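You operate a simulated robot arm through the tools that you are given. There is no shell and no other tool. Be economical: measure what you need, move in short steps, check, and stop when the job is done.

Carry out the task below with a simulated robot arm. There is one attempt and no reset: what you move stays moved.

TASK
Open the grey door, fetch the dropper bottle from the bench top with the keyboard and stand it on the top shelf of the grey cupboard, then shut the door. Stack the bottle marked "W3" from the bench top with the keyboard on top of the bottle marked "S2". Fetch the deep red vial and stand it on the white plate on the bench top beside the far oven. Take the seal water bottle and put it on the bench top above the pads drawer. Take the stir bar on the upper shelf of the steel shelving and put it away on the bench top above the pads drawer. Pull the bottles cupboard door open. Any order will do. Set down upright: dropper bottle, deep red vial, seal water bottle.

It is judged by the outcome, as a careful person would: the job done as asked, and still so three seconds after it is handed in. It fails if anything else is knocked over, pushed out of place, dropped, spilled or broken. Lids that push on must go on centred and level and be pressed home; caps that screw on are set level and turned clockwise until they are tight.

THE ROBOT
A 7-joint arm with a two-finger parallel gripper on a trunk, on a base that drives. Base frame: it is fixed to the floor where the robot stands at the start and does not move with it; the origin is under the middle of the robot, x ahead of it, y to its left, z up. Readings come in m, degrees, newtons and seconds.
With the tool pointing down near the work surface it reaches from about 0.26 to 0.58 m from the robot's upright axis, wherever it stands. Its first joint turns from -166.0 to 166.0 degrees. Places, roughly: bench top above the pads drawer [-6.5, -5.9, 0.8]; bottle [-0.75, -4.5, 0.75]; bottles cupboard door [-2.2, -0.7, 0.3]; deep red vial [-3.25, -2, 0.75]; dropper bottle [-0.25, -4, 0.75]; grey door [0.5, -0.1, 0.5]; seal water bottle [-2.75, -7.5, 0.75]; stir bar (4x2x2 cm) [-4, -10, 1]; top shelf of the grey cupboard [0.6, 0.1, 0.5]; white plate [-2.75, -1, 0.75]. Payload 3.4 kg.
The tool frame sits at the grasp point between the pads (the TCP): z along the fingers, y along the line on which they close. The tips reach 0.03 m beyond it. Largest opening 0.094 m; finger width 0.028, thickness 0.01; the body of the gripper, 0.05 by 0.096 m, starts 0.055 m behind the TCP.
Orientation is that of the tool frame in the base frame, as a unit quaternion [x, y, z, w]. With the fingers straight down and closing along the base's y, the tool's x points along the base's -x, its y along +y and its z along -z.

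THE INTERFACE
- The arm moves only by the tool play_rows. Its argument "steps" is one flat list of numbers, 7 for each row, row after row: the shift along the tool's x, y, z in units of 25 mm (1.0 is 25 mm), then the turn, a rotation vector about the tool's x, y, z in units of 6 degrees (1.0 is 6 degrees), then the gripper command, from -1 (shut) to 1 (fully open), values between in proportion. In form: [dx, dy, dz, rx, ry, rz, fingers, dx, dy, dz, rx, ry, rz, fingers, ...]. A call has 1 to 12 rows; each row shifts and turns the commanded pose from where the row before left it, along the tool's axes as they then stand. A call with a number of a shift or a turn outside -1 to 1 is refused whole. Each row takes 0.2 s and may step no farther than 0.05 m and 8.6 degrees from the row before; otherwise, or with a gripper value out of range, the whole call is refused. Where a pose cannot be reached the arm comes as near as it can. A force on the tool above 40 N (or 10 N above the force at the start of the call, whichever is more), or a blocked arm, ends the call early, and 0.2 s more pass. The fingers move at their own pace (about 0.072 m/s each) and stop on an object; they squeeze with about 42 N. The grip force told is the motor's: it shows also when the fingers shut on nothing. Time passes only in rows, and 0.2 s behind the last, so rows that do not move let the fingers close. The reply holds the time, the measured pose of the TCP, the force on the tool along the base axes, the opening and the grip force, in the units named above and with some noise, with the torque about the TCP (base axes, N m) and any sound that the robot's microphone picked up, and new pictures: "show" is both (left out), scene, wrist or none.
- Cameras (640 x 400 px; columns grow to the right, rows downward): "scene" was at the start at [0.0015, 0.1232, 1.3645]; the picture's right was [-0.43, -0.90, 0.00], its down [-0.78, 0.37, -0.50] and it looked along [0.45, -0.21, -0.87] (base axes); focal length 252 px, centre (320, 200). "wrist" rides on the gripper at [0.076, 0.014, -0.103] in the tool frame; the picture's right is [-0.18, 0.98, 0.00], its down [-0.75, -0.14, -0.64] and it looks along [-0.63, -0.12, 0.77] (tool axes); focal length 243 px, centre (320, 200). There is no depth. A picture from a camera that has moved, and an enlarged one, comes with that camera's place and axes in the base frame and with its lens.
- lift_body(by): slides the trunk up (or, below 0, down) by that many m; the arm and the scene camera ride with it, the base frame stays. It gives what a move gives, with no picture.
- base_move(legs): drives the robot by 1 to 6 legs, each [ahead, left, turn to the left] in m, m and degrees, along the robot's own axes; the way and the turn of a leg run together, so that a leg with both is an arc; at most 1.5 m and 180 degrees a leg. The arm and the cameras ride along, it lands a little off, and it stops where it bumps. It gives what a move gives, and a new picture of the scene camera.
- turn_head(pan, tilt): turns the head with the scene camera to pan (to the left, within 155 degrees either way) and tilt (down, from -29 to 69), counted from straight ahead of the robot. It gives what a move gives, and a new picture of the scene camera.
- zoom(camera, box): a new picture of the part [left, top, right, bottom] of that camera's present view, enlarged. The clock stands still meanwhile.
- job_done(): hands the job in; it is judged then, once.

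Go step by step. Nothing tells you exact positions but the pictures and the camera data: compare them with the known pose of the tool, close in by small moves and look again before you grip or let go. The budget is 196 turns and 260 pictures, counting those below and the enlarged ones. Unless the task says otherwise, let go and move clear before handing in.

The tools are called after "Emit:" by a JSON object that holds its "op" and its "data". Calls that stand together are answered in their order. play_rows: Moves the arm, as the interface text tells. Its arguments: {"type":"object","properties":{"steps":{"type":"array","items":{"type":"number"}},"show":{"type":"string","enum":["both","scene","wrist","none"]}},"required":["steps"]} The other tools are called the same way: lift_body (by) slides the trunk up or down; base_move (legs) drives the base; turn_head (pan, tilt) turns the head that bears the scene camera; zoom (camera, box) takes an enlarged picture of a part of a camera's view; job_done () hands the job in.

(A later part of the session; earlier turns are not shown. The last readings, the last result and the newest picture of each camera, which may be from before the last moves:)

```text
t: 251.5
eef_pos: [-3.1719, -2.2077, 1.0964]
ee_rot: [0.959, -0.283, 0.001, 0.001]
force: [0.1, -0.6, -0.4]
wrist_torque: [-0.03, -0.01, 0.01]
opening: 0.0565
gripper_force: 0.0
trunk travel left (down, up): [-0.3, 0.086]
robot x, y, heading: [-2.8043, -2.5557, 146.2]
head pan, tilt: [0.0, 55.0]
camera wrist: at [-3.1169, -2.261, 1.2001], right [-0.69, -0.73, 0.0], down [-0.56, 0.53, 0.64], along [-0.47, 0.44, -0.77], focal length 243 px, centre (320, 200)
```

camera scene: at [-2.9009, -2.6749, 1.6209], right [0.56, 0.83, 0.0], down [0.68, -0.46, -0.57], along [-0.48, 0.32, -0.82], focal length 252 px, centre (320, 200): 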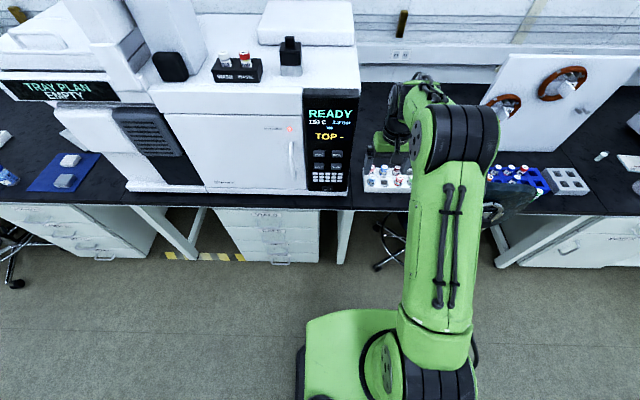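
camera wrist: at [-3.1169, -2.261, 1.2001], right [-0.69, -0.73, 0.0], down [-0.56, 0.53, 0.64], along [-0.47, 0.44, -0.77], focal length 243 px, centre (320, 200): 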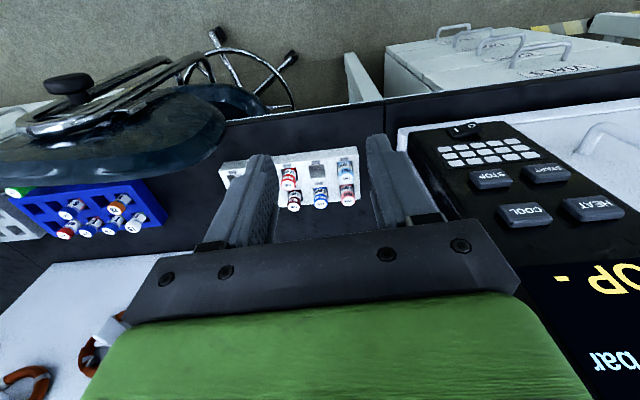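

Emit:
{"op": "base_move", "data": {"legs": [[0.24, 0, 0]]}}

Emit:
{"op": "play_rows", "data": {"steps": [0, -1, 0, 0, 0, 0, 0.2, 0, -1, 0, 0, 0, 0, 0.2, 0, -1, 0, 0, 0, 0, 0.2, 0, -1, 0, 0, 0, 0, 0.2, 0, 0, 1, 0, 0, 0, 0.2, 0, 0, 1, 0, 0, 0, 0.2, 0, 0, 1, 0, 0, 0, 0.2], "show": "wrist"}}

```text
t: 253.2
eef_pos: [-3.3704, -2.0738, 1.0965]
ee_rot: [0.959, -0.282, 0.0, 0.001]
force: [0.3, 0.5, -0.2]
wrist_torque: [0.0, 0.0, -0.02]
opening: 0.0564
gripper_force: 0.1
trunk travel left (down, up): [-0.3, 0.086]
robot x, y, heading: [-3.0049, -2.4212, 146.0]
head pan, tilt: [0.0, 55.0]
camera scene: at [-3.0994, -2.5409, 1.6208], right [0.56, 0.83, 0.0], down [0.68, -0.46, -0.57], along [-0.47, 0.32, -0.82], focal length 252 px, centre (320, 200)
```

scene: 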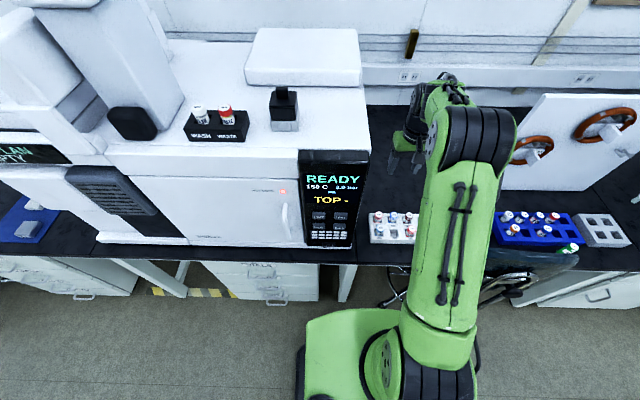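

```text
t: 254.8
eef_pos: [-3.3149, -1.9909, 1.0222]
ee_rot: [0.959, -0.283, 0.001, 0.0]
force: [-0.4, 0.1, 0.1]
wrist_torque: [0.01, 0.01, 0.02]
opening: 0.0566
gripper_force: 0.0
trunk travel left (down, up): [-0.3, 0.086]
robot x, y, heading: [-3.0027, -2.4249, 146.0]
head pan, tilt: [0.0, 55.0]
camera wrist: at [-3.2595, -2.0447, 1.1249], right [-0.69, -0.73, 0.0], down [-0.56, 0.53, 0.64], along [-0.47, 0.44, -0.77], focal length 243 px, centre (320, 200)
```

wrist: 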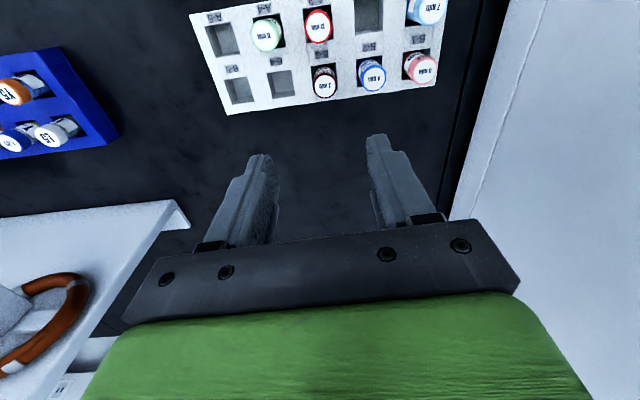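

Emit:
{"op": "zoom", "data": {"camera": "scene", "box": [360, 190, 440, 260]}}

```text
5.71 times, centred on (400, 225) of scene
camera zoom: at [-3.0988, -2.5414, 1.6208], right [0.56, 0.83, 0.0], down [0.68, -0.46, -0.57], along [-0.48, 0.32, -0.82], focal length 1442 px, centre (-137, 57)
```

zoom: 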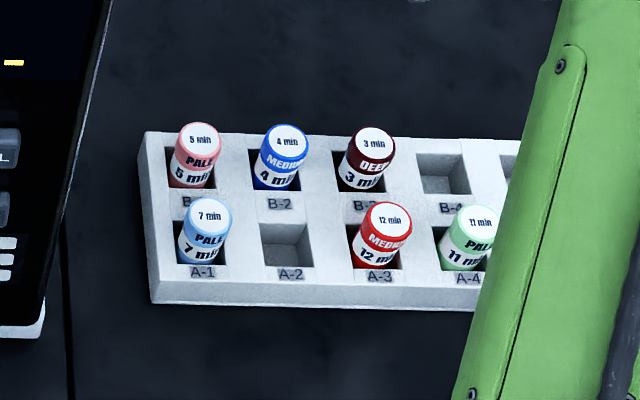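

Emit:
{"op": "play_rows", "data": {"steps": [-0.23, 0.25, 1, 0, 0, 0, 0, 0, 0, 1, 0, 0, 0, 0, 0, 0, 1, 0, 0, 0, 0, 0, 0, 1, 0, 0, 0, 0, 0, 0, 0.9, 0, 0, 0, 0], "show": "wrist"}}

Emit:
{"op": "zoom", "data": {"camera": "scene", "box": [360, 190, 440, 260]}}

```text
t: 256.1
eef_pos: [-3.3248, -1.9916, 0.8982]
ee_rot: [0.959, -0.282, 0.001, 0.001]
force: [-0.4, 0.8, 0.6]
wrist_torque: [0.0, 0.01, -0.01]
opening: 0.047
gripper_force: 0.0
trunk travel left (down, up): [-0.3, 0.086]
robot x, y, heading: [-3.0058, -2.4214, 145.9]
head pan, tilt: [0.0, 55.0]
camera wrist: at [-3.2685, -2.0466, 1.0012], right [-0.69, -0.73, 0.0], down [-0.56, 0.53, 0.64], along [-0.47, 0.44, -0.77], focal length 243 px, centre (320, 200)
```

wrist: 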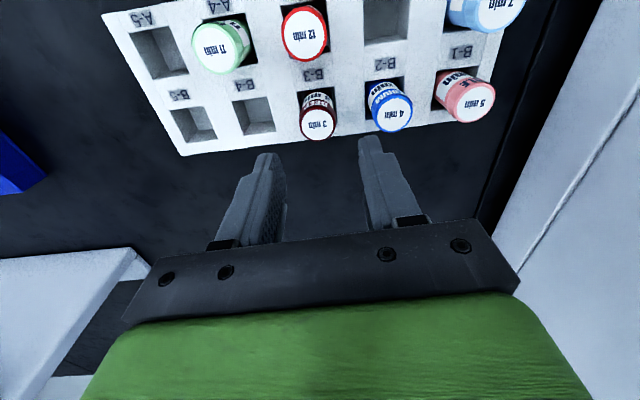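

```text
5.71 times, centred on (400, 225) of scene
camera zoom: at [-3.0987, -2.5412, 1.6208], right [0.56, 0.83, 0.0], down [0.68, -0.46, -0.57], along [-0.48, 0.32, -0.82], focal length 1442 px, centre (-137, 57)
```

zoom: 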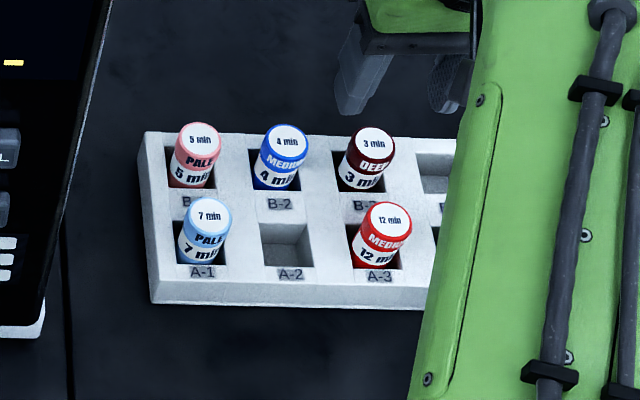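

Emit:
{"op": "play_rows", "data": {"steps": [0, 0, 1, 0, 0, 0, 0, 0, 0, 1, 0, 0, 0, 0, 0, 0, 0.75, 0, 0, 0, 0, 0, 0, 0, 0, 0, 0, -1, 0, 0, 0, 0, 0, 0, -1, 0, 0, 0, 0, 0, 0, -1], "show": "wrist"}}

```text
t: 257.4
eef_pos: [-3.3225, -1.994, 0.8304]
ee_rot: [0.959, -0.282, 0.001, 0.001]
force: [-0.1, -0.5, -0.2]
wrist_torque: [0.01, -0.01, 0.0]
opening: 0.0259
gripper_force: 41.5
trunk travel left (down, up): [-0.3, 0.086]
robot x, y, heading: [-3.0039, -2.4206, 146.0]
head pan, tilt: [0.0, 55.0]
camera wrist: at [-3.268, -2.048, 0.9332], right [-0.69, -0.73, 0.0], down [-0.56, 0.53, 0.64], along [-0.47, 0.44, -0.77], focal length 243 px, centre (320, 200)
```

wrist: 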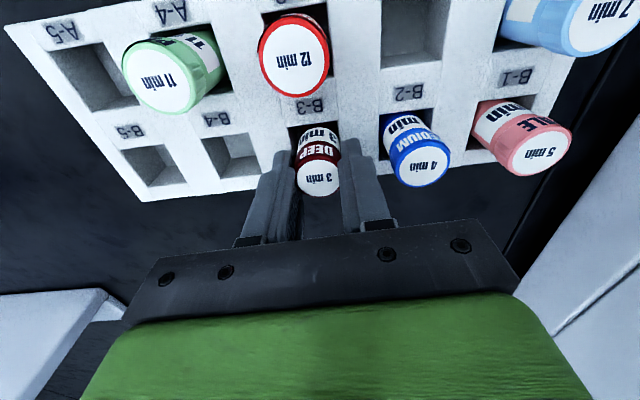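

Emit:
{"op": "play_rows", "data": {"steps": [0, 0, -0.8, 0, 0, 0, -1, 0, 0, -0.8, 0, 0, 0, -1, 0, 0, -1, 0, 0, 0, -1, 0, 0, -1, 0, 0, 0, -1, 0, 0, -1, 0, 0, 0, -1, 0, 0, -1, 0, 0, 0, -1, 0, 0, -1, 0, 0, 0, -1, 0, 0, -1, 0, 0, 0, -1, 0, 0, -1, 0, 0, 0, -1, 0, 0, -1, 0, 0, 0, -1], "show": "wrist"}}

Emit:
{"op": "zoom", "data": {"camera": "scene", "box": [350, 140, 450, 250]}}

```text
t: 259.6
eef_pos: [-3.3229, -1.9936, 1.0709]
ee_rot: [0.959, -0.282, 0.001, 0.0]
force: [0.4, 0.7, -0.4]
wrist_torque: [0.0, 0.0, -0.04]
opening: 0.0259
gripper_force: 41.7
trunk travel left (down, up): [-0.3, 0.086]
robot x, y, heading: [-3.0032, -2.4219, 146.1]
head pan, tilt: [0.0, 55.0]
camera wrist: at [-3.2689, -2.0468, 1.1736], right [-0.69, -0.73, 0.0], down [-0.56, 0.53, 0.64], along [-0.47, 0.44, -0.77], focal length 243 px, centre (320, 200)
```

wrist: 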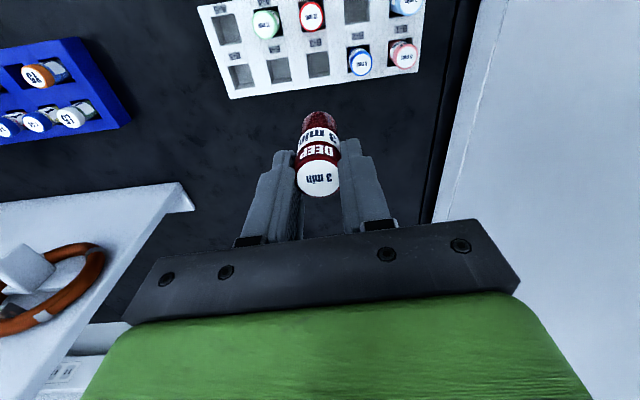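

```text
3.64 times, centred on (400, 195) of scene
camera zoom: at [-3.0979, -2.5421, 1.6208], right [0.56, 0.83, 0.0], down [0.68, -0.46, -0.57], along [-0.48, 0.32, -0.82], focal length 918 px, centre (29, 218)
```

zoom: 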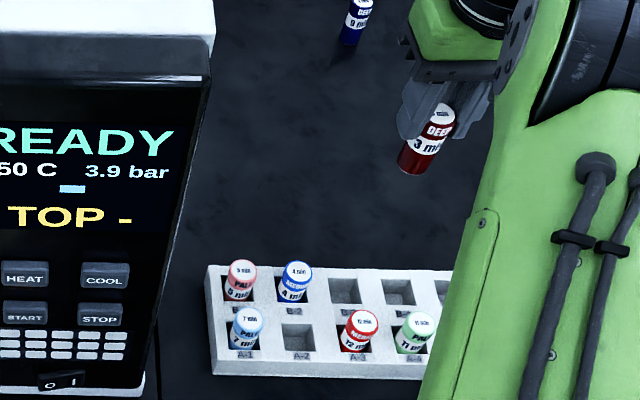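

Vial lifted cleanly. Now back off, slide right to the white plate (behind and right of the WATER bottle) and look.

Emit:
{"op": "base_move", "data": {"legs": [[-0.5, 0, 0], [0, -1.155, 0], [0.25, 0, 0]]}}

Emit:
{"op": "zoom", "data": {"camera": "scene", "box": [250, 60, 450, 210]}}

```text
t: 269.5
eef_pos: [-2.4587, -1.1613, 1.0684]
ee_rot: [0.958, -0.288, 0.001, 0.001]
force: [-1.0, 0.5, -0.4]
wrist_torque: [-0.03, -0.02, -0.02]
opening: 0.0264
gripper_force: 42.6
trunk travel left (down, up): [-0.3, 0.086]
robot x, y, heading: [-2.1405, -1.5944, 145.3]
head pan, tilt: [0.0, 55.0]
camera scene: at [-2.2394, -1.7127, 1.6208], right [0.57, 0.82, 0.0], down [0.67, -0.47, -0.57], along [-0.47, 0.33, -0.82], focal length 252 px, centre (320, 200)
```

scene: 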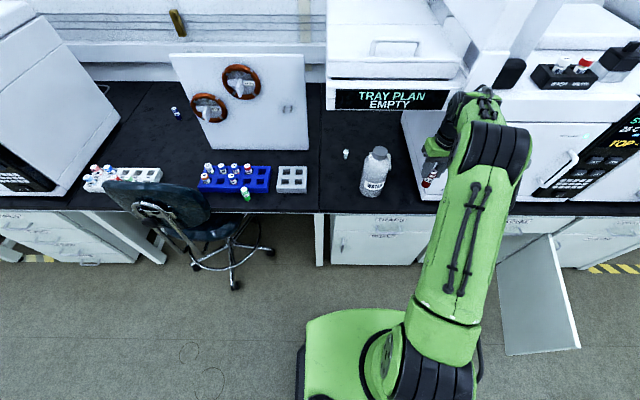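

```text
2.67 times, centred on (350, 135) of scene
camera zoom: at [-2.2394, -1.7127, 1.6208], right [0.57, 0.82, 0.0], down [0.67, -0.47, -0.57], along [-0.47, 0.33, -0.82], focal length 673 px, centre (240, 373)
```

zoom: 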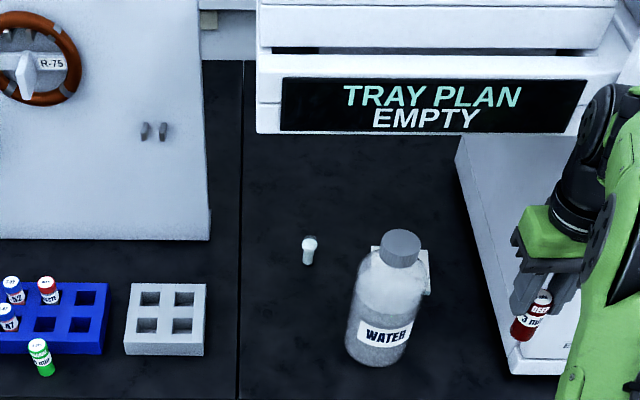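

The plate sits behind the WATER bottle, between bottle and oven, and under an overhanging tray. I'll set the vial down on a free spot near the bench edge and regrasp it with a tilted tool. First lower, then slide left.

Emit:
{"op": "play_rows", "data": {"steps": [0, 0, 1, 0, 0, 0, -1, 0, 0, 1, 0, 0, 0, -1, 0, 0, 1, 0, 0, 0, -1, 0, 0, 1, 0, 0, 0, -1, 0, 0, 1, 0, 0, 0, -1, 0, 0, 1, 0, 0, 0, -1, 0, 0, 1, 0, 0, 0, -1, 0, 0, 1, 0, 0, 0, -1], "show": "none"}}

Emit:
{"op": "base_move", "data": {"legs": [[0, 0.23, 0.7], [0.08, 0, 0]]}}

Emit:
{"op": "play_rows", "data": {"steps": [0, 0, 0, 0, 0, 0, -1], "show": "wrist"}}

Emit:
{"op": "zoom", "data": {"camera": "scene", "box": [320, 70, 520, 230]}}

```text
t: 271.3
eef_pos: [-2.4578, -1.1608, 0.8699]
ee_rot: [0.958, -0.288, 0.0, 0.001]
force: [-0.7, 0.2, -0.9]
wrist_torque: [0.01, -0.02, 0.01]
opening: 0.0261
gripper_force: 42.3
trunk travel left (down, up): [-0.3, 0.086]
robot x, y, heading: [-2.1437, -1.5939, 145.3]
head pan, tilt: [0.0, 55.0]
```

```text
t: 273.7
eef_pos: [-2.658, -1.3081, 0.8699]
ee_rot: [0.959, -0.283, 0.001, 0.002]
force: [-1.0, -0.3, -0.5]
wrist_torque: [0.01, -0.03, 0.02]
opening: 0.0261
gripper_force: 41.7
trunk travel left (down, up): [-0.3, 0.086]
robot x, y, heading: [-2.3373, -1.7418, 145.7]
head pan, tilt: [0.0, 55.0]
camera scene: at [-2.4346, -1.8566, 1.6208], right [0.56, 0.83, 0.0], down [0.68, -0.46, -0.57], along [-0.47, 0.32, -0.82], focal length 252 px, centre (320, 200)
```

scene: 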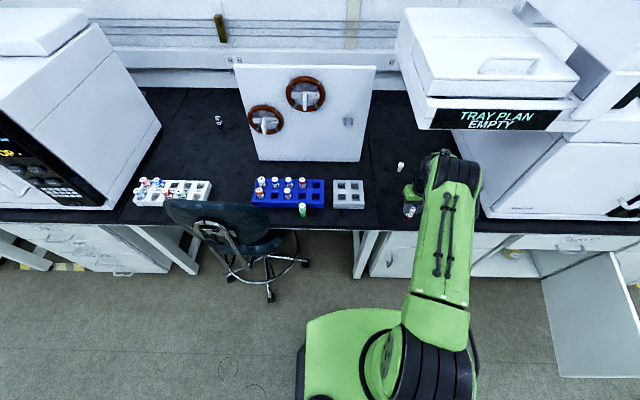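

```text
t: 274.1
eef_pos: [-2.6583, -1.3092, 0.871]
ee_rot: [0.959, -0.283, 0.001, 0.002]
force: [0.0, -0.7, -0.3]
wrist_torque: [0.01, 0.01, -0.01]
opening: 0.0262
gripper_force: 41.5
trunk travel left (down, up): [-0.3, 0.086]
robot x, y, heading: [-2.3399, -1.7392, 145.8]
head pan, tilt: [0.0, 55.0]
camera wrist: at [-2.6024, -1.3632, 0.9733], right [-0.69, -0.72, 0.0], down [-0.56, 0.53, 0.64], along [-0.46, 0.44, -0.77], focal length 243 px, centre (320, 200)
```

wrist: 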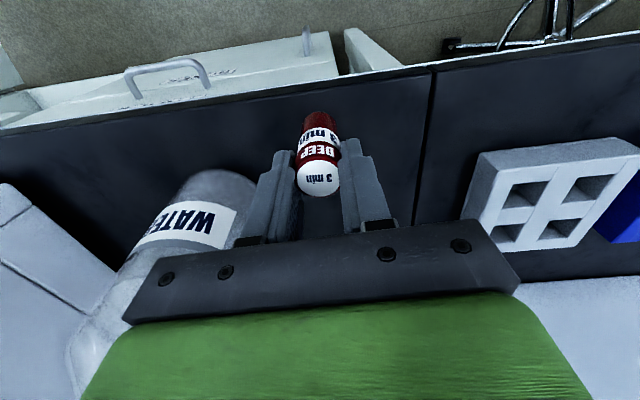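

```text
2.50 times, centred on (420, 150) of scene
camera zoom: at [-2.4328, -1.858, 1.6208], right [0.56, 0.83, 0.0], down [0.68, -0.46, -0.57], along [-0.47, 0.32, -0.82], focal length 631 px, centre (70, 325)
```

zoom: 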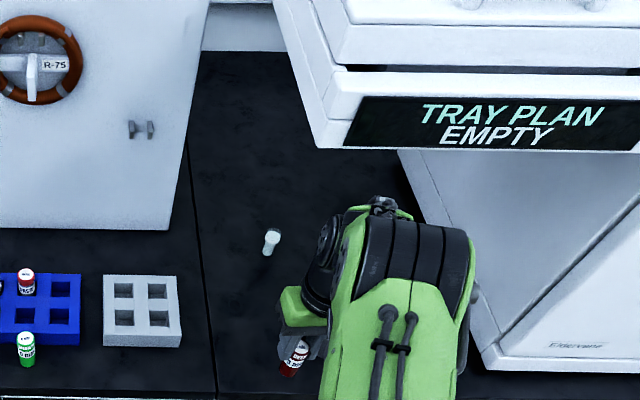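

Emit:
{"op": "play_rows", "data": {"steps": [-0.8, 0, 0, 0, 0, 0, -1, 0, 0, 1, 0, 0, 0, -1, 0, 0, 0.3, 0, 0, 0, -1], "show": "none"}}

Emit:
{"op": "play_rows", "data": {"steps": [0, 0, 0.12, 0, 0, 0, -1], "show": "none"}}

Emit:
{"op": "play_rows", "data": {"steps": [0, 0, 0.12, 0, 0, 0, -1], "show": "none"}}

```text
t: 274.9
eef_pos: [-2.6737, -1.2993, 0.8373]
ee_rot: [0.959, -0.284, -0.001, 0.001]
force: [-0.5, 0.1, 0.1]
wrist_torque: [0.04, 0.03, -0.01]
opening: 0.0261
gripper_force: 42.0
trunk travel left (down, up): [-0.3, 0.086]
robot x, y, heading: [-2.3384, -1.7405, 145.8]
head pan, tilt: [0.0, 55.0]
```

```text
t: 275.3
eef_pos: [-2.6745, -1.2983, 0.8339]
ee_rot: [0.959, -0.283, 0.0, 0.0]
force: [0.3, 0.1, 0.3]
wrist_torque: [0.05, 0.0, -0.03]
opening: 0.026
gripper_force: 41.8
trunk travel left (down, up): [-0.3, 0.086]
robot x, y, heading: [-2.3416, -1.7387, 145.8]
head pan, tilt: [0.0, 55.0]
```

```text
t: 275.7
eef_pos: [-2.6731, -1.2987, 0.8308]
ee_rot: [0.959, -0.283, 0.0, 0.001]
force: [0.1, 0.0, -0.5]
wrist_torque: [-0.02, 0.0, -0.03]
opening: 0.0264
gripper_force: 42.1
trunk travel left (down, up): [-0.3, 0.086]
robot x, y, heading: [-2.3366, -1.7392, 145.9]
head pan, tilt: [0.0, 55.0]
```

Emit:
{"op": "play_rows", "data": {"steps": [0, 0, 0.12, 0, 0, 0, -1], "show": "none"}}

Emit:
{"op": "play_rows", "data": {"steps": [0, 0, 0.1, 0, 0, 0, -1], "show": "none"}}

Emit:
{"op": "play_rows", "data": {"steps": [0, 0, 0.1, 0, 0, 0, -1], "show": "wrist"}}

```text
t: 276.1
eef_pos: [-2.6753, -1.2982, 0.8285]
ee_rot: [0.959, -0.284, 0.001, 0.001]
force: [0.4, 0.4, 0.2]
wrist_torque: [0.03, 0.01, 0.01]
opening: 0.0264
gripper_force: 41.8
trunk travel left (down, up): [-0.3, 0.086]
robot x, y, heading: [-2.336, -1.7424, 145.9]
head pan, tilt: [0.0, 55.0]
```

```text
t: 276.5
eef_pos: [-2.6747, -1.2975, 0.8266]
ee_rot: [0.959, -0.283, 0.0, 0.001]
force: [-0.2, 0.1, -0.6]
wrist_torque: [0.02, -0.01, -0.02]
opening: 0.0263
gripper_force: 41.9
trunk travel left (down, up): [-0.3, 0.086]
robot x, y, heading: [-2.3384, -1.7379, 145.8]
head pan, tilt: [0.0, 55.0]
```

```text
t: 276.9
eef_pos: [-2.6746, -1.2989, 0.8254]
ee_rot: [0.959, -0.283, -0.001, 0.0]
force: [1.5, -1.5, 10.3]
wrist_torque: [-0.15, -0.11, 0.01]
opening: 0.0262
gripper_force: 42.0
trunk travel left (down, up): [-0.3, 0.086]
robot x, y, heading: [-2.3386, -1.7448, 145.9]
head pan, tilt: [0.0, 55.0]
camera wrist: at [-2.619, -1.3525, 0.9275], right [-0.69, -0.72, 0.0], down [-0.56, 0.53, 0.64], along [-0.47, 0.44, -0.77], focal length 243 px, centre (320, 200)
```

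wrist: 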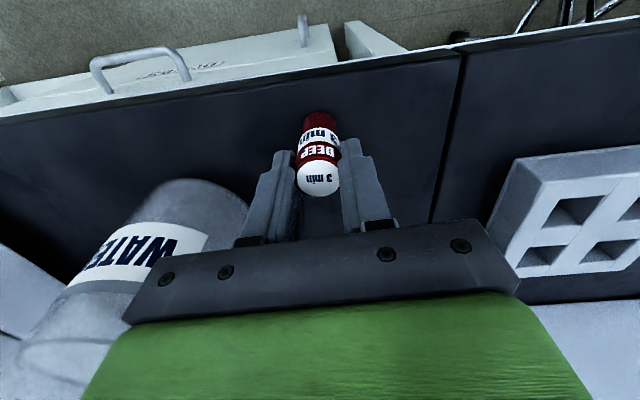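

Emit:
{"op": "play_rows", "data": {"steps": [0, 0, 0, 0, 0, 0, 0, 0, 0, 0, 0, 0, 0, 0, 0, 0, 0, 0, -1, 0, 0, 0, 0, 0, 0, -1, 0, 0, 0, 0, 0, 0, -1, 0, 0, 0, 0, 0, 0, -1, 0, 0, 0, 0, 0, 0, -1, 0, 0, 0, 0, 0, 0, -1, 0, 0, 0, 0, 0, 0, -1, 0, 0, 0, 0, 0, 0, -1, 0, 0, 0, 0, 0, 0, -1, 0, 0], "show": "wrist"}}

```text
t: 279.3
eef_pos: [-2.6749, -1.2983, 0.8248]
ee_rot: [0.854, -0.253, -0.436, -0.128]
force: [0.1, 0.2, -0.1]
wrist_torque: [0.0, -0.02, 0.0]
opening: 0.0471
gripper_force: 0.0
trunk travel left (down, up): [-0.3, 0.086]
robot x, y, heading: [-2.3373, -1.7405, 145.5]
head pan, tilt: [0.0, 55.0]
camera wrist: at [-2.576, -1.3806, 0.8232], right [-0.63, -0.77, 0.15], down [0.14, 0.08, 0.99], along [-0.77, 0.64, 0.06], focal length 243 px, centre (320, 200)
```

wrist: 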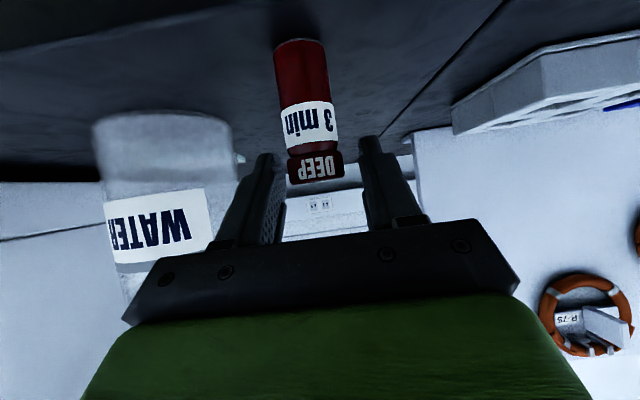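

Emit:
{"op": "play_rows", "data": {"steps": [0.4, 0, 0.3, 0, 0, 0, 0, 0.37, 0, 0.26, 0, 0, 0, 0, 0, 0, 0, 0, 0, 0, -1, 0, 0, 0, 0, 0, 0, -1, 0, 0, 0, 0, 0, 0, -1], "show": "wrist"}}

```text
t: 280.5
eef_pos: [-2.6754, -1.299, 0.8007]
ee_rot: [0.855, -0.253, -0.435, -0.128]
force: [-0.8, -0.2, 1.3]
wrist_torque: [-0.01, 0.03, 0.01]
opening: 0.0302
gripper_force: 42.2
trunk travel left (down, up): [-0.3, 0.086]
robot x, y, heading: [-2.3377, -1.7402, 145.7]
head pan, tilt: [0.0, 55.0]
camera wrist: at [-2.5768, -1.3811, 0.7998], right [-0.63, -0.77, 0.15], down [0.14, 0.08, 0.99], along [-0.77, 0.64, 0.06], focal length 243 px, centre (320, 200)
```

wrist: 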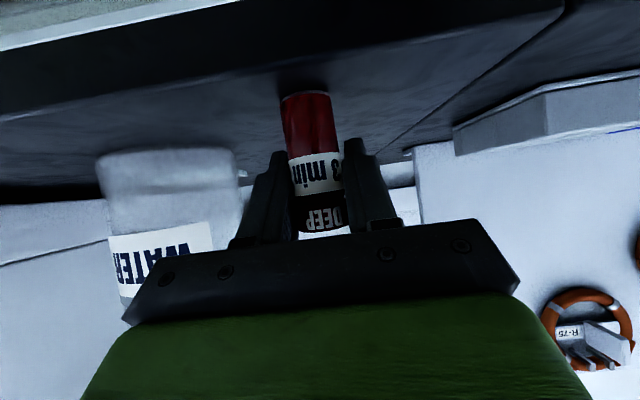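

Regrasped with the tilted tool. Lift slightly, back out, shift right and yaw ~10° so the gripper can enter between bottle and oven.

Emit:
{"op": "play_rows", "data": {"steps": [-0.81, 0, -0.59, 0, 0, 0, -1, -0.6, 0, -0.44, 0, 0, 0, -1], "show": "none"}}

Emit:
{"op": "base_move", "data": {"legs": [[-0.25, 0, 0], [0, -0.441, 0], [0.11, 0, 0], [0, 0, 9.8]]}}

Emit:
{"op": "play_rows", "data": {"steps": [-0.5, 0.9, 0.7, 0, 0, 0, -1, -0.4, 0.9, 0.55, 0, 0, 0, -1, -0.3, 0.9, 0.4, 0, 0, 0, -1], "show": "wrist"}}

```text
t: 281.1
eef_pos: [-2.6739, -1.3006, 0.8456]
ee_rot: [0.855, -0.253, -0.435, -0.129]
force: [0.8, 0.6, -0.5]
wrist_torque: [0.0, 0.0, 0.0]
opening: 0.0301
gripper_force: 42.1
trunk travel left (down, up): [-0.3, 0.086]
robot x, y, heading: [-2.3367, -1.7401, 145.7]
head pan, tilt: [0.0, 55.0]
```

```text
t: 286.7
eef_pos: [-2.3844, -1.0831, 0.8447]
ee_rot: [0.873, -0.179, -0.444, -0.091]
force: [0.8, 0.7, 0.1]
wrist_torque: [-0.01, 0.0, -0.01]
opening: 0.0302
gripper_force: 41.9
trunk travel left (down, up): [-0.3, 0.086]
robot x, y, heading: [-1.9764, -1.4599, 155.8]
head pan, tilt: [0.0, 55.0]
camera scene: at [-2.0506, -1.5926, 1.6208], right [0.41, 0.91, 0.0], down [0.75, -0.34, -0.57], along [-0.52, 0.24, -0.82], focal length 252 px, centre (320, 200)
```

scene: 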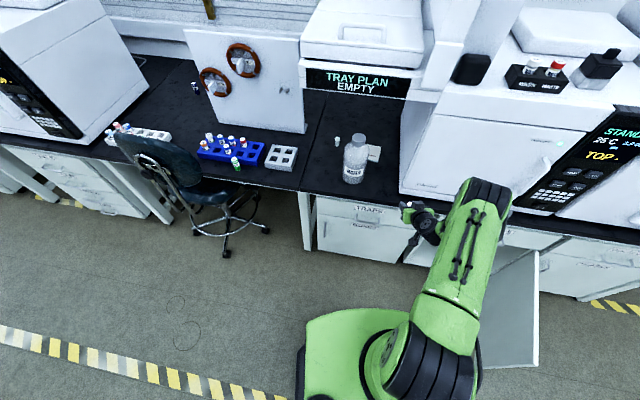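

```text
t: 287.5
eef_pos: [-2.4569, -1.1238, 0.8447]
ee_rot: [0.874, -0.179, -0.443, -0.091]
force: [0.0, 0.5, 0.1]
wrist_torque: [-0.01, 0.01, 0.0]
opening: 0.0305
gripper_force: 42.3
trunk travel left (down, up): [-0.3, 0.086]
robot x, y, heading: [-1.977, -1.4597, 155.7]
head pan, tilt: [0.0, 55.0]
camera wrist: at [-2.3471, -1.1889, 0.8432], right [-0.49, -0.86, 0.15], down [0.12, 0.1, 0.99], along [-0.87, 0.5, 0.06], focal length 243 px, centre (320, 200)
```

wrist: 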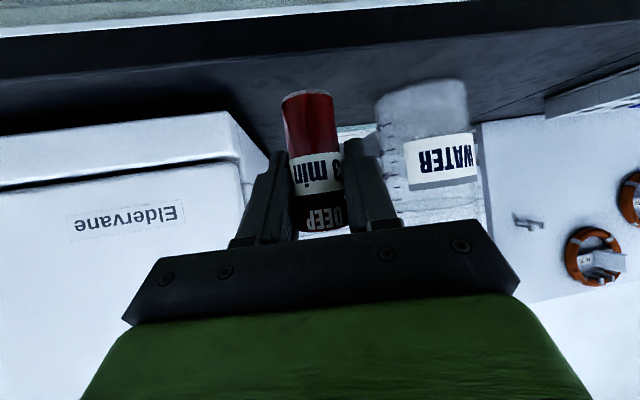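

Emit:
{"op": "zoom", "data": {"camera": "scene", "box": [320, 100, 440, 230]}}

Emit:
{"op": "zoom", "data": {"camera": "wrist", "box": [200, 60, 500, 250]}}

```text
3.08 times, centred on (380, 165) of scene
camera zoom: at [-2.0517, -1.5931, 1.6207], right [0.41, 0.91, 0.0], down [0.75, -0.34, -0.57], along [-0.52, 0.24, -0.82], focal length 776 px, centre (135, 308)
```

zoom: 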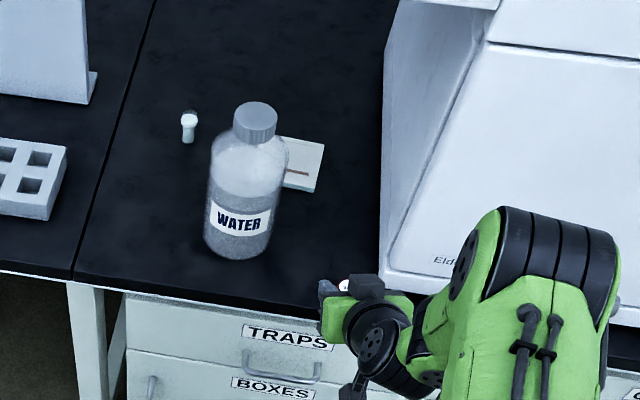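

```text
2.11 times, centred on (350, 155) of wrist
camera zoom: at [-2.3471, -1.1889, 0.8432], right [-0.49, -0.86, 0.15], down [0.12, 0.1, 0.99], along [-0.87, 0.5, 0.06], focal length 511 px, centre (257, 295)
```

zoom: 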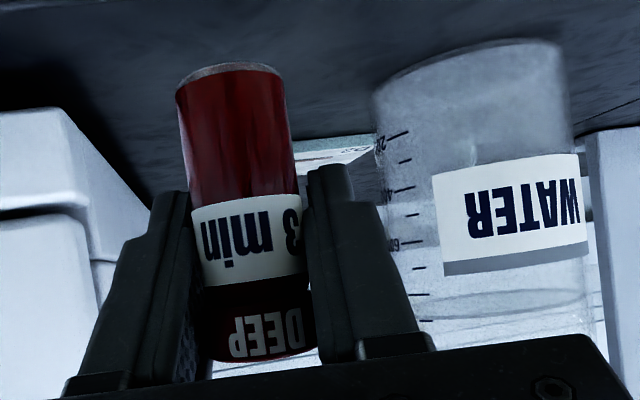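

Emit:
{"op": "base_move", "data": {"legs": [[0.2, 0, 0]]}}

Emit:
{"op": "play_rows", "data": {"steps": [0, 0, 0, 0, 0, 0, -1], "show": "wrist"}}

Emit:
{"op": "zoom", "data": {"camera": "scene", "box": [320, 130, 460, 270]}}

```text
t: 289.1
eef_pos: [-2.6425, -1.0418, 0.8433]
ee_rot: [0.874, -0.178, -0.443, -0.089]
force: [-0.2, 0.9, -0.4]
wrist_torque: [0.0, -0.02, 0.0]
opening: 0.0302
gripper_force: 41.9
trunk travel left (down, up): [-0.3, 0.086]
robot x, y, heading: [-2.1608, -1.3751, 155.8]
head pan, tilt: [0.0, 55.0]
camera scene: at [-2.2357, -1.5089, 1.6208], right [0.41, 0.91, 0.0], down [0.75, -0.34, -0.57], along [-0.52, 0.24, -0.82], focal length 252 px, centre (320, 200)
```

scene: 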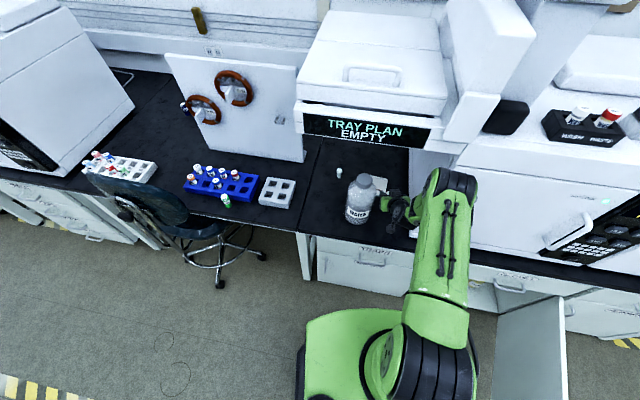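

```text
t: 289.5
eef_pos: [-2.6411, -1.0423, 0.8433]
ee_rot: [0.874, -0.178, -0.444, -0.09]
force: [-0.7, -0.4, 0.2]
wrist_torque: [-0.01, 0.01, -0.01]
opening: 0.0302
gripper_force: 42.0
trunk travel left (down, up): [-0.3, 0.086]
robot x, y, heading: [-2.163, -1.3772, 155.6]
head pan, tilt: [0.0, 55.0]
camera wrist: at [-2.5303, -1.1061, 0.8432], right [-0.48, -0.86, 0.15], down [0.12, 0.1, 0.99], along [-0.87, 0.5, 0.06], focal length 243 px, centre (320, 200)
```

wrist: 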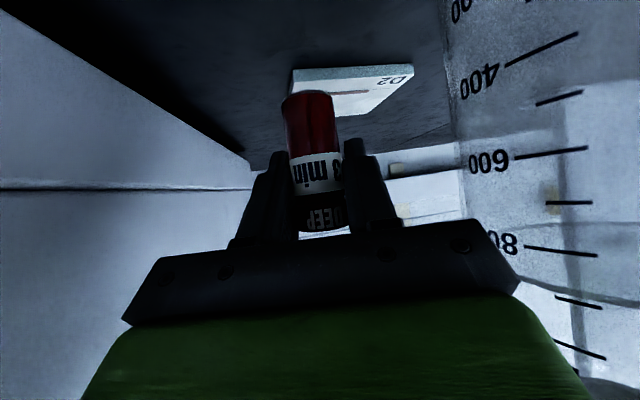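

```text
2.86 times, centred on (390, 200) of scene
camera zoom: at [-2.2342, -1.5096, 1.6208], right [0.41, 0.91, 0.0], down [0.75, -0.34, -0.57], along [-0.52, 0.24, -0.82], focal length 721 px, centre (120, 200)
```

zoom: 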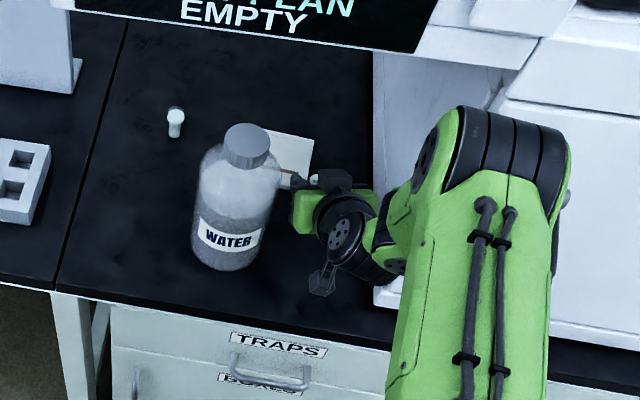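

Emit:
{"op": "play_rows", "data": {"steps": [0, -0.2, 0, 0, 0, 0, -1], "show": "none"}}

Emit:
{"op": "base_move", "data": {"legs": [[0.1, 0, 0]]}}

Emit:
{"op": "play_rows", "data": {"steps": [0, 0, 0, 0, 0, 0, -1], "show": "wrist"}}

Emit:
{"op": "zoom", "data": {"camera": "scene", "box": [320, 150, 460, 290]}}

```text
t: 289.9
eef_pos: [-2.6392, -1.0382, 0.8449]
ee_rot: [0.873, -0.179, -0.444, -0.09]
force: [0.1, 0.3, -0.1]
wrist_torque: [0.0, 0.02, -0.01]
opening: 0.0302
gripper_force: 42.1
trunk travel left (down, up): [-0.3, 0.086]
robot x, y, heading: [-2.163, -1.3745, 155.5]
head pan, tilt: [0.0, 55.0]
```

```text
t: 291.0
eef_pos: [-2.7068, -1.0078, 0.8479]
ee_rot: [0.872, -0.178, -0.447, -0.092]
force: [-0.4, 0.5, -0.5]
wrist_torque: [-0.01, -0.03, 0.0]
opening: 0.03
gripper_force: 41.5
trunk travel left (down, up): [-0.3, 0.086]
robot x, y, heading: [-2.2372, -1.3429, 155.8]
head pan, tilt: [0.0, 55.0]
stopped in leg 1: the robot was blocked; the commanded pose is now the measured one
camera scene: at [-2.2983, -1.485, 1.6207], right [0.41, 0.91, 0.0], down [0.74, -0.33, -0.58], along [-0.53, 0.24, -0.81], focal length 252 px, centre (320, 200)
```

scene: 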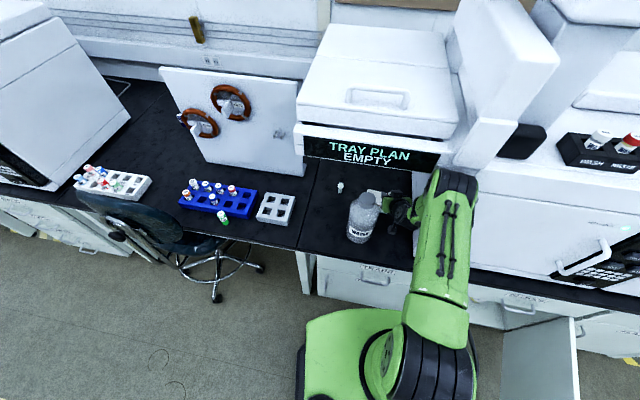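

```text
t: 291.4
eef_pos: [-2.708, -1.0083, 0.8475]
ee_rot: [0.872, -0.18, -0.445, -0.093]
force: [0.6, 0.6, 0.2]
wrist_torque: [-0.02, 0.0, -0.01]
opening: 0.0302
gripper_force: 41.9
trunk travel left (down, up): [-0.3, 0.086]
robot x, y, heading: [-2.2395, -1.3399, 155.7]
head pan, tilt: [0.0, 55.0]
camera wrist: at [-2.5969, -1.0719, 0.8459], right [-0.49, -0.86, 0.15], down [0.13, 0.1, 0.99], along [-0.86, 0.5, 0.06], focal length 243 px, centre (320, 200)
```

wrist: 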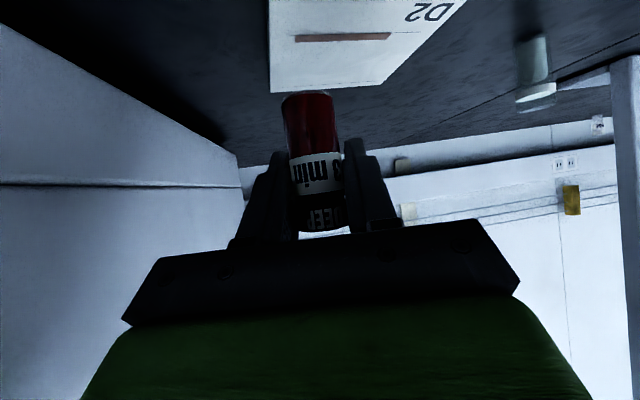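

```text
2.86 times, centred on (390, 220) of scene
camera zoom: at [-2.298, -1.485, 1.6206], right [0.41, 0.91, 0.0], down [0.74, -0.33, -0.58], along [-0.53, 0.24, -0.81], focal length 721 px, centre (120, 143)
```

zoom: 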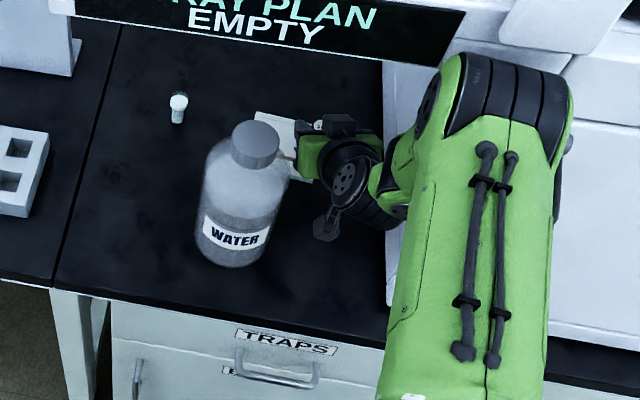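

The base bumped softly against something (cabinet handle probably). I back it off 1 cm and finish the approach with the arm.

Emit:
{"op": "base_move", "data": {"legs": [[-0.012, 0, 0]]}}

Emit:
{"op": "play_rows", "data": {"steps": [-0.5, 0, 0.68, 0, 0, 0, -1, -0.5, 0, 0.68, 0, 0, 0, -1], "show": "wrist"}}

```text
t: 292.2
eef_pos: [-2.7035, -1.0076, 0.841]
ee_rot: [0.875, -0.179, -0.442, -0.09]
force: [-0.2, 1.1, -0.4]
wrist_torque: [0.01, 0.01, 0.0]
opening: 0.03
gripper_force: 42.3
trunk travel left (down, up): [-0.3, 0.086]
robot x, y, heading: [-2.224, -1.3477, 155.7]
head pan, tilt: [0.0, 55.0]
camera scene: at [-2.2999, -1.4806, 1.6207], right [0.41, 0.91, 0.0], down [0.75, -0.34, -0.57], along [-0.52, 0.24, -0.82], focal length 252 px, centre (320, 200)
```

scene: 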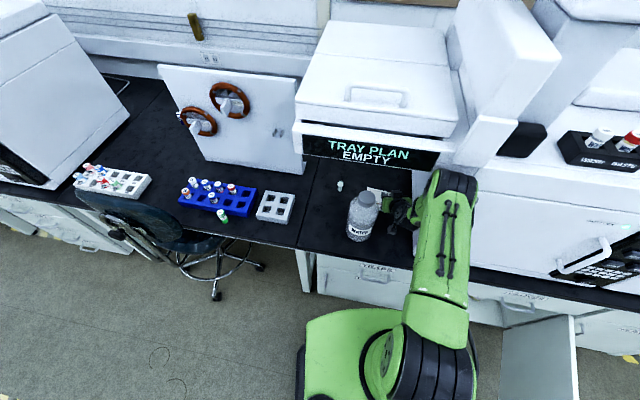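

```text
t: 292.8
eef_pos: [-2.7425, -0.9918, 0.8397]
ee_rot: [0.875, -0.18, -0.441, -0.09]
force: [0.9, 0.4, -0.4]
wrist_torque: [0.02, 0.03, 0.0]
opening: 0.0301
gripper_force: 41.8
trunk travel left (down, up): [-0.3, 0.086]
robot x, y, heading: [-2.2243, -1.3451, 155.6]
head pan, tilt: [0.0, 55.0]
camera wrist: at [-2.6321, -1.0558, 0.8395], right [-0.49, -0.86, 0.15], down [0.12, 0.11, 0.99], along [-0.86, 0.5, 0.05], focal length 243 px, centre (320, 200)
```

wrist: 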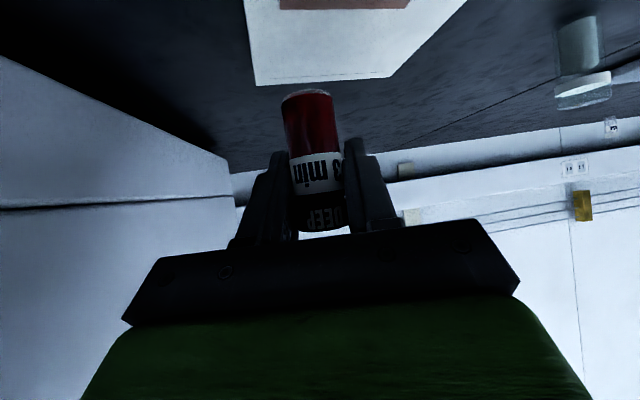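

Emit:
{"op": "play_rows", "data": {"steps": [0.81, 0, 0.59, 0, 0, 0, -1], "show": "none"}}

Emit:
{"op": "play_rows", "data": {"steps": [0.09, 0, 0.065, 0, 0, 0, -1], "show": "none"}}

```text
t: 293.2
eef_pos: [-2.7455, -0.9909, 0.8158]
ee_rot: [0.875, -0.179, -0.441, -0.089]
force: [-0.5, 0.7, -0.4]
wrist_torque: [0.01, 0.0, -0.01]
opening: 0.0301
gripper_force: 42.1
trunk travel left (down, up): [-0.3, 0.086]
robot x, y, heading: [-2.228, -1.3493, 155.9]
head pan, tilt: [0.0, 55.0]
```

```text
t: 293.6
eef_pos: [-2.7456, -0.9916, 0.8119]
ee_rot: [0.875, -0.18, -0.441, -0.09]
force: [-0.3, -0.7, 0.3]
wrist_torque: [-0.02, 0.02, -0.03]
opening: 0.0302
gripper_force: 41.8
trunk travel left (down, up): [-0.3, 0.086]
robot x, y, heading: [-2.2266, -1.3437, 155.5]
head pan, tilt: [0.0, 55.0]
```

Emit:
{"op": "play_rows", "data": {"steps": [0.08, 0, 0.06, 0, 0, 0, -1], "show": "wrist"}}

```text
t: 294.0
eef_pos: [-2.743, -0.9922, 0.8104]
ee_rot: [0.874, -0.18, -0.442, -0.09]
force: [1.7, -0.1, 3.4]
wrist_torque: [-0.01, 0.0, 0.02]
opening: 0.0303
gripper_force: 42.2
trunk travel left (down, up): [-0.3, 0.086]
robot x, y, heading: [-2.2297, -1.3457, 155.3]
head pan, tilt: [0.0, 55.0]
camera wrist: at [-2.6323, -1.0559, 0.8105], right [-0.49, -0.86, 0.15], down [0.12, 0.1, 0.99], along [-0.86, 0.5, 0.05], focal length 243 px, centre (320, 200)
```

wrist: 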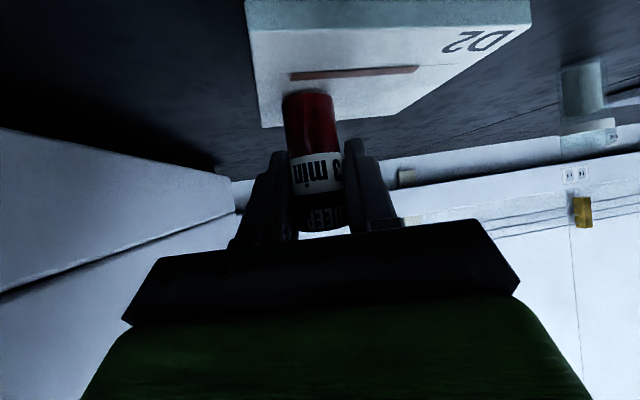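

Emit:
{"op": "play_rows", "data": {"steps": [0, 0, 0, 0, 0, 0, -0.2, 0, 0, 0, 0, 0, 0, 0, 0, 0, 0, 0, 0, 0, 0, 0.3, 0, -0.9, 0, 0, 0, 0, 0.3, 0, -0.9, 0, 0, 0, 0], "show": "wrist"}}

```text
t: 295.2
eef_pos: [-2.7001, -1.0085, 0.8249]
ee_rot: [0.874, -0.18, -0.442, -0.091]
force: [0.0, 0.1, 0.2]
wrist_torque: [0.0, 0.0, 0.03]
opening: 0.0469
gripper_force: 0.0
trunk travel left (down, up): [-0.3, 0.086]
robot x, y, heading: [-2.2287, -1.3479, 155.7]
head pan, tilt: [0.0, 55.0]
camera wrist: at [-2.5893, -1.0732, 0.824], right [-0.49, -0.86, 0.15], down [0.12, 0.1, 0.99], along [-0.86, 0.5, 0.05], focal length 243 px, centre (320, 200)
```

wrist: 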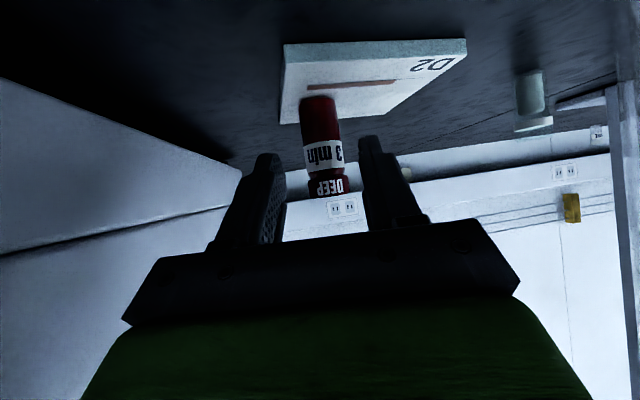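

Vial stands upright on the plate. Back out and drive down the aisle to the seal water bottle on the left bench.

Emit:
{"op": "base_move", "data": {"legs": [[-0.6, 0, 0], [0, 0, 168.3], [0.5, -1.3, 0], [0, -1.4, 0], [0, -1.4, 0], [0, -1.3, 0]]}}

Emit:
{"op": "turn_head", "data": {"pan": 0, "tilt": 32}}

```text
t: 331.1
eef_pos: [-4.2232, -6.5832, 0.8243]
ee_rot: [0.294, 0.843, -0.147, 0.425]
force: [0.2, 1.0, -0.1]
wrist_torque: [0.0, 0.0, 0.03]
opening: 0.047
gripper_force: 0.0
trunk travel left (down, up): [-0.3, 0.086]
robot x, y, heading: [-4.5857, -6.1301, -39.8]
head pan, tilt: [0.0, 55.0]
camera scene: at [-4.4825, -6.023, 1.6209], right [-0.64, -0.77, 0.0], down [-0.63, 0.52, -0.57], along [0.44, -0.37, -0.82], focal length 252 px, centre (320, 200)
```

scene: 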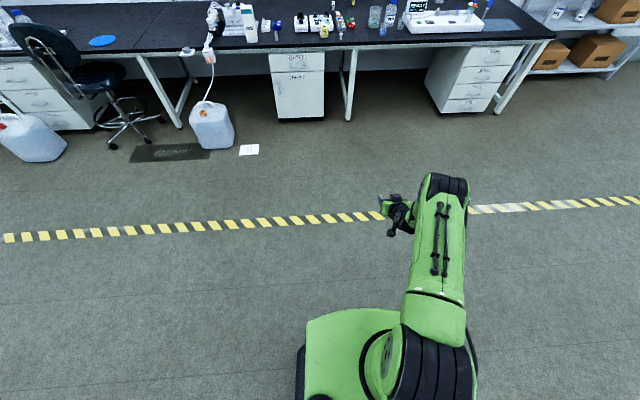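

```text
t: 332.0
eef_pos: [-4.2219, -6.5818, 0.8237]
ee_rot: [0.295, 0.843, -0.148, 0.425]
force: [0.4, 0.0, -0.2]
wrist_torque: [-0.03, 0.01, 0.01]
opening: 0.0472
gripper_force: 0.0
trunk travel left (down, up): [-0.3, 0.086]
robot x, y, heading: [-4.5904, -6.1329, -39.9]
head pan, tilt: [0.0, 32.0]
camera scene: at [-4.4688, -6.0339, 1.6536], right [-0.64, -0.77, 0.0], down [-0.41, 0.34, -0.85], along [0.65, -0.54, -0.53], focal length 252 px, centre (320, 200)
```

scene: 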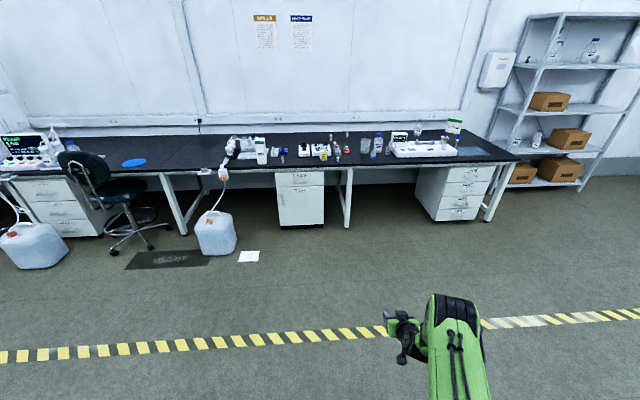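

Emit:
{"op": "zoom", "data": {"camera": "scene", "box": [220, 115, 480, 175]}}

Emit:
{"op": "zoom", "data": {"camera": "scene", "box": [490, 20, 640, 200]}}

```text
2.46 times, centred on (350, 145) of scene
camera zoom: at [-4.4688, -6.0339, 1.6536], right [-0.64, -0.77, 0.0], down [-0.41, 0.34, -0.85], along [0.65, -0.54, -0.53], focal length 621 px, centre (246, 335)
```

zoom: 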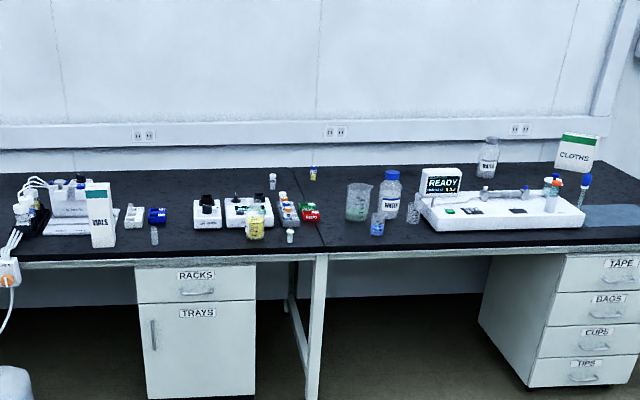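

```text
2.22 times, centred on (565, 110) of scene
camera zoom: at [-4.4688, -6.0339, 1.6536], right [-0.64, -0.77, 0.0], down [-0.41, 0.34, -0.85], along [0.65, -0.54, -0.53], focal length 561 px, centre (-224, 400)
```

zoom: 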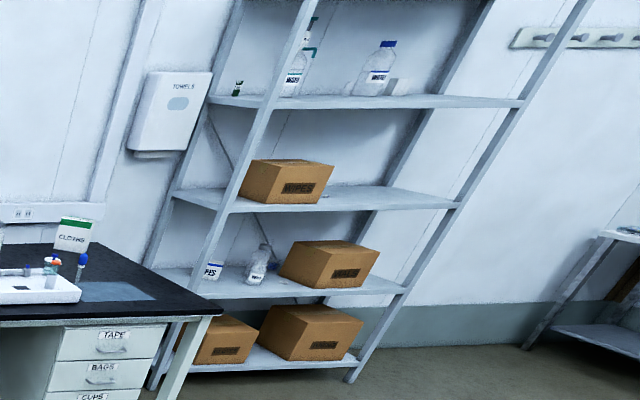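

Emit:
{"op": "play_rows", "data": {"steps": [-0.81, 0, -0.59, 0, 0, 0, 1, -0.81, 0, -0.59, 0, 0, 0, 1, -0.81, 0, -0.59, 0, 0, 0, 1, 0, 0, 0, 0, 1, 0, 1, 0, 0, 0, 0, 1, 0, 1, 0, 0, 0, 0, 1, 0, 1, 0, 0, 0, 0, 1, 0, 1, 0, 0, 0, 0, 1, 0, 1, 0, 0, 0, 0, 1, 0, 1, 0, 0, 0, 0, 1, 0, 1, 0, 0, 0, 0, 1, 0, 1, 0, 0, 0, 0, 1, 0, 1], "show": "none"}}

Emit:
{"op": "play_rows", "data": {"steps": [0.5, 0, -1, 0, 0, 0, 1, 0.5, 0, -1, 0, 0, 0, 1, 0.5, 0, -1, 0, 0, 0, 1, 0, 0, -1, 0, 0, 0, 1, 0, 0, -1, 0, 0, 0, 1, 0, 0, -1, 0, 0, 0, 1, 0, 0, -1, 0, 0, 0, 1], "show": "none"}}

Emit:
{"op": "base_move", "data": {"legs": [[0, 0, 4], [1.3, 0, 0]]}}

Emit:
{"op": "zoom", "data": {"camera": "scene", "box": [200, 130, 480, 290]}}

```text
t: 334.6
eef_pos: [-4.2215, -6.582, 0.8984]
ee_rot: [0.33, 0.944, 0.002, -0.003]
force: [-0.4, 0.2, -0.4]
wrist_torque: [0.02, 0.0, -0.02]
opening: 0.0939
gripper_force: 0.2
trunk travel left (down, up): [-0.3, 0.086]
robot x, y, heading: [-4.5908, -6.1327, -39.6]
head pan, tilt: [0.0, 32.0]
```

```text
t: 336.2
eef_pos: [-4.2496, -6.5596, 1.0745]
ee_rot: [0.33, 0.944, 0.002, -0.004]
force: [0.4, 0.3, -0.4]
wrist_torque: [0.02, -0.03, 0.01]
opening: 0.0942
gripper_force: 0.0
trunk travel left (down, up): [-0.3, 0.086]
robot x, y, heading: [-4.5879, -6.1319, -39.7]
head pan, tilt: [0.0, 32.0]
```

```text
t: 343.4
eef_pos: [-3.1161, -7.294, 1.074]
ee_rot: [0.287, 0.958, 0.003, -0.004]
force: [0.5, 0.2, 0.4]
wrist_torque: [0.01, -0.03, 0.05]
opening: 0.0944
gripper_force: 0.0
trunk travel left (down, up): [-0.3, 0.086]
robot x, y, heading: [-3.4972, -6.8956, -34.2]
head pan, tilt: [0.0, 32.0]
camera scene: at [-3.3823, -6.7903, 1.6537], right [-0.56, -0.83, 0.0], down [-0.44, 0.3, -0.85], along [0.7, -0.48, -0.53], focal length 252 px, centre (320, 200)
```

scene: 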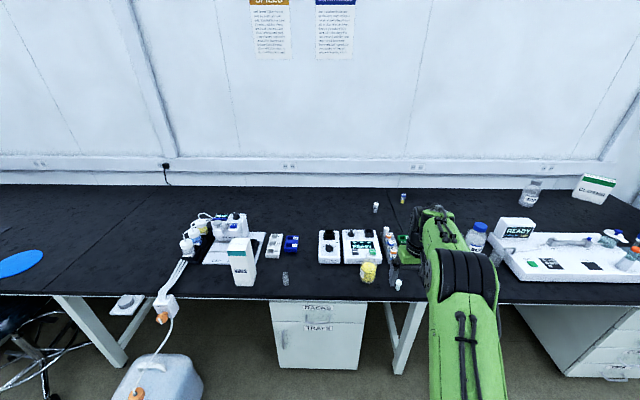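

```text
2.29 times, centred on (340, 210) of scene
camera zoom: at [-3.3823, -6.7903, 1.6537], right [-0.56, -0.83, 0.0], down [-0.44, 0.3, -0.85], along [0.7, -0.48, -0.53], focal length 577 px, centre (274, 177)
```

zoom: 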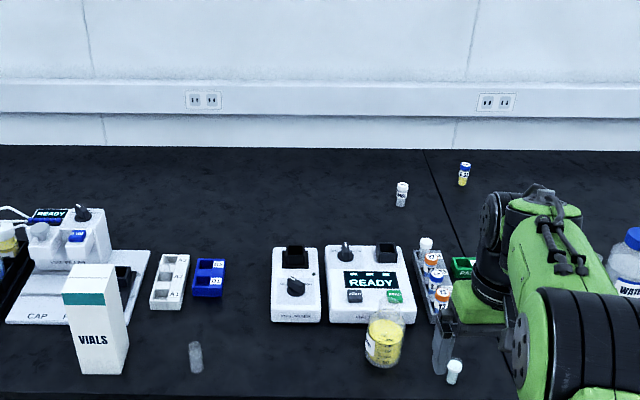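

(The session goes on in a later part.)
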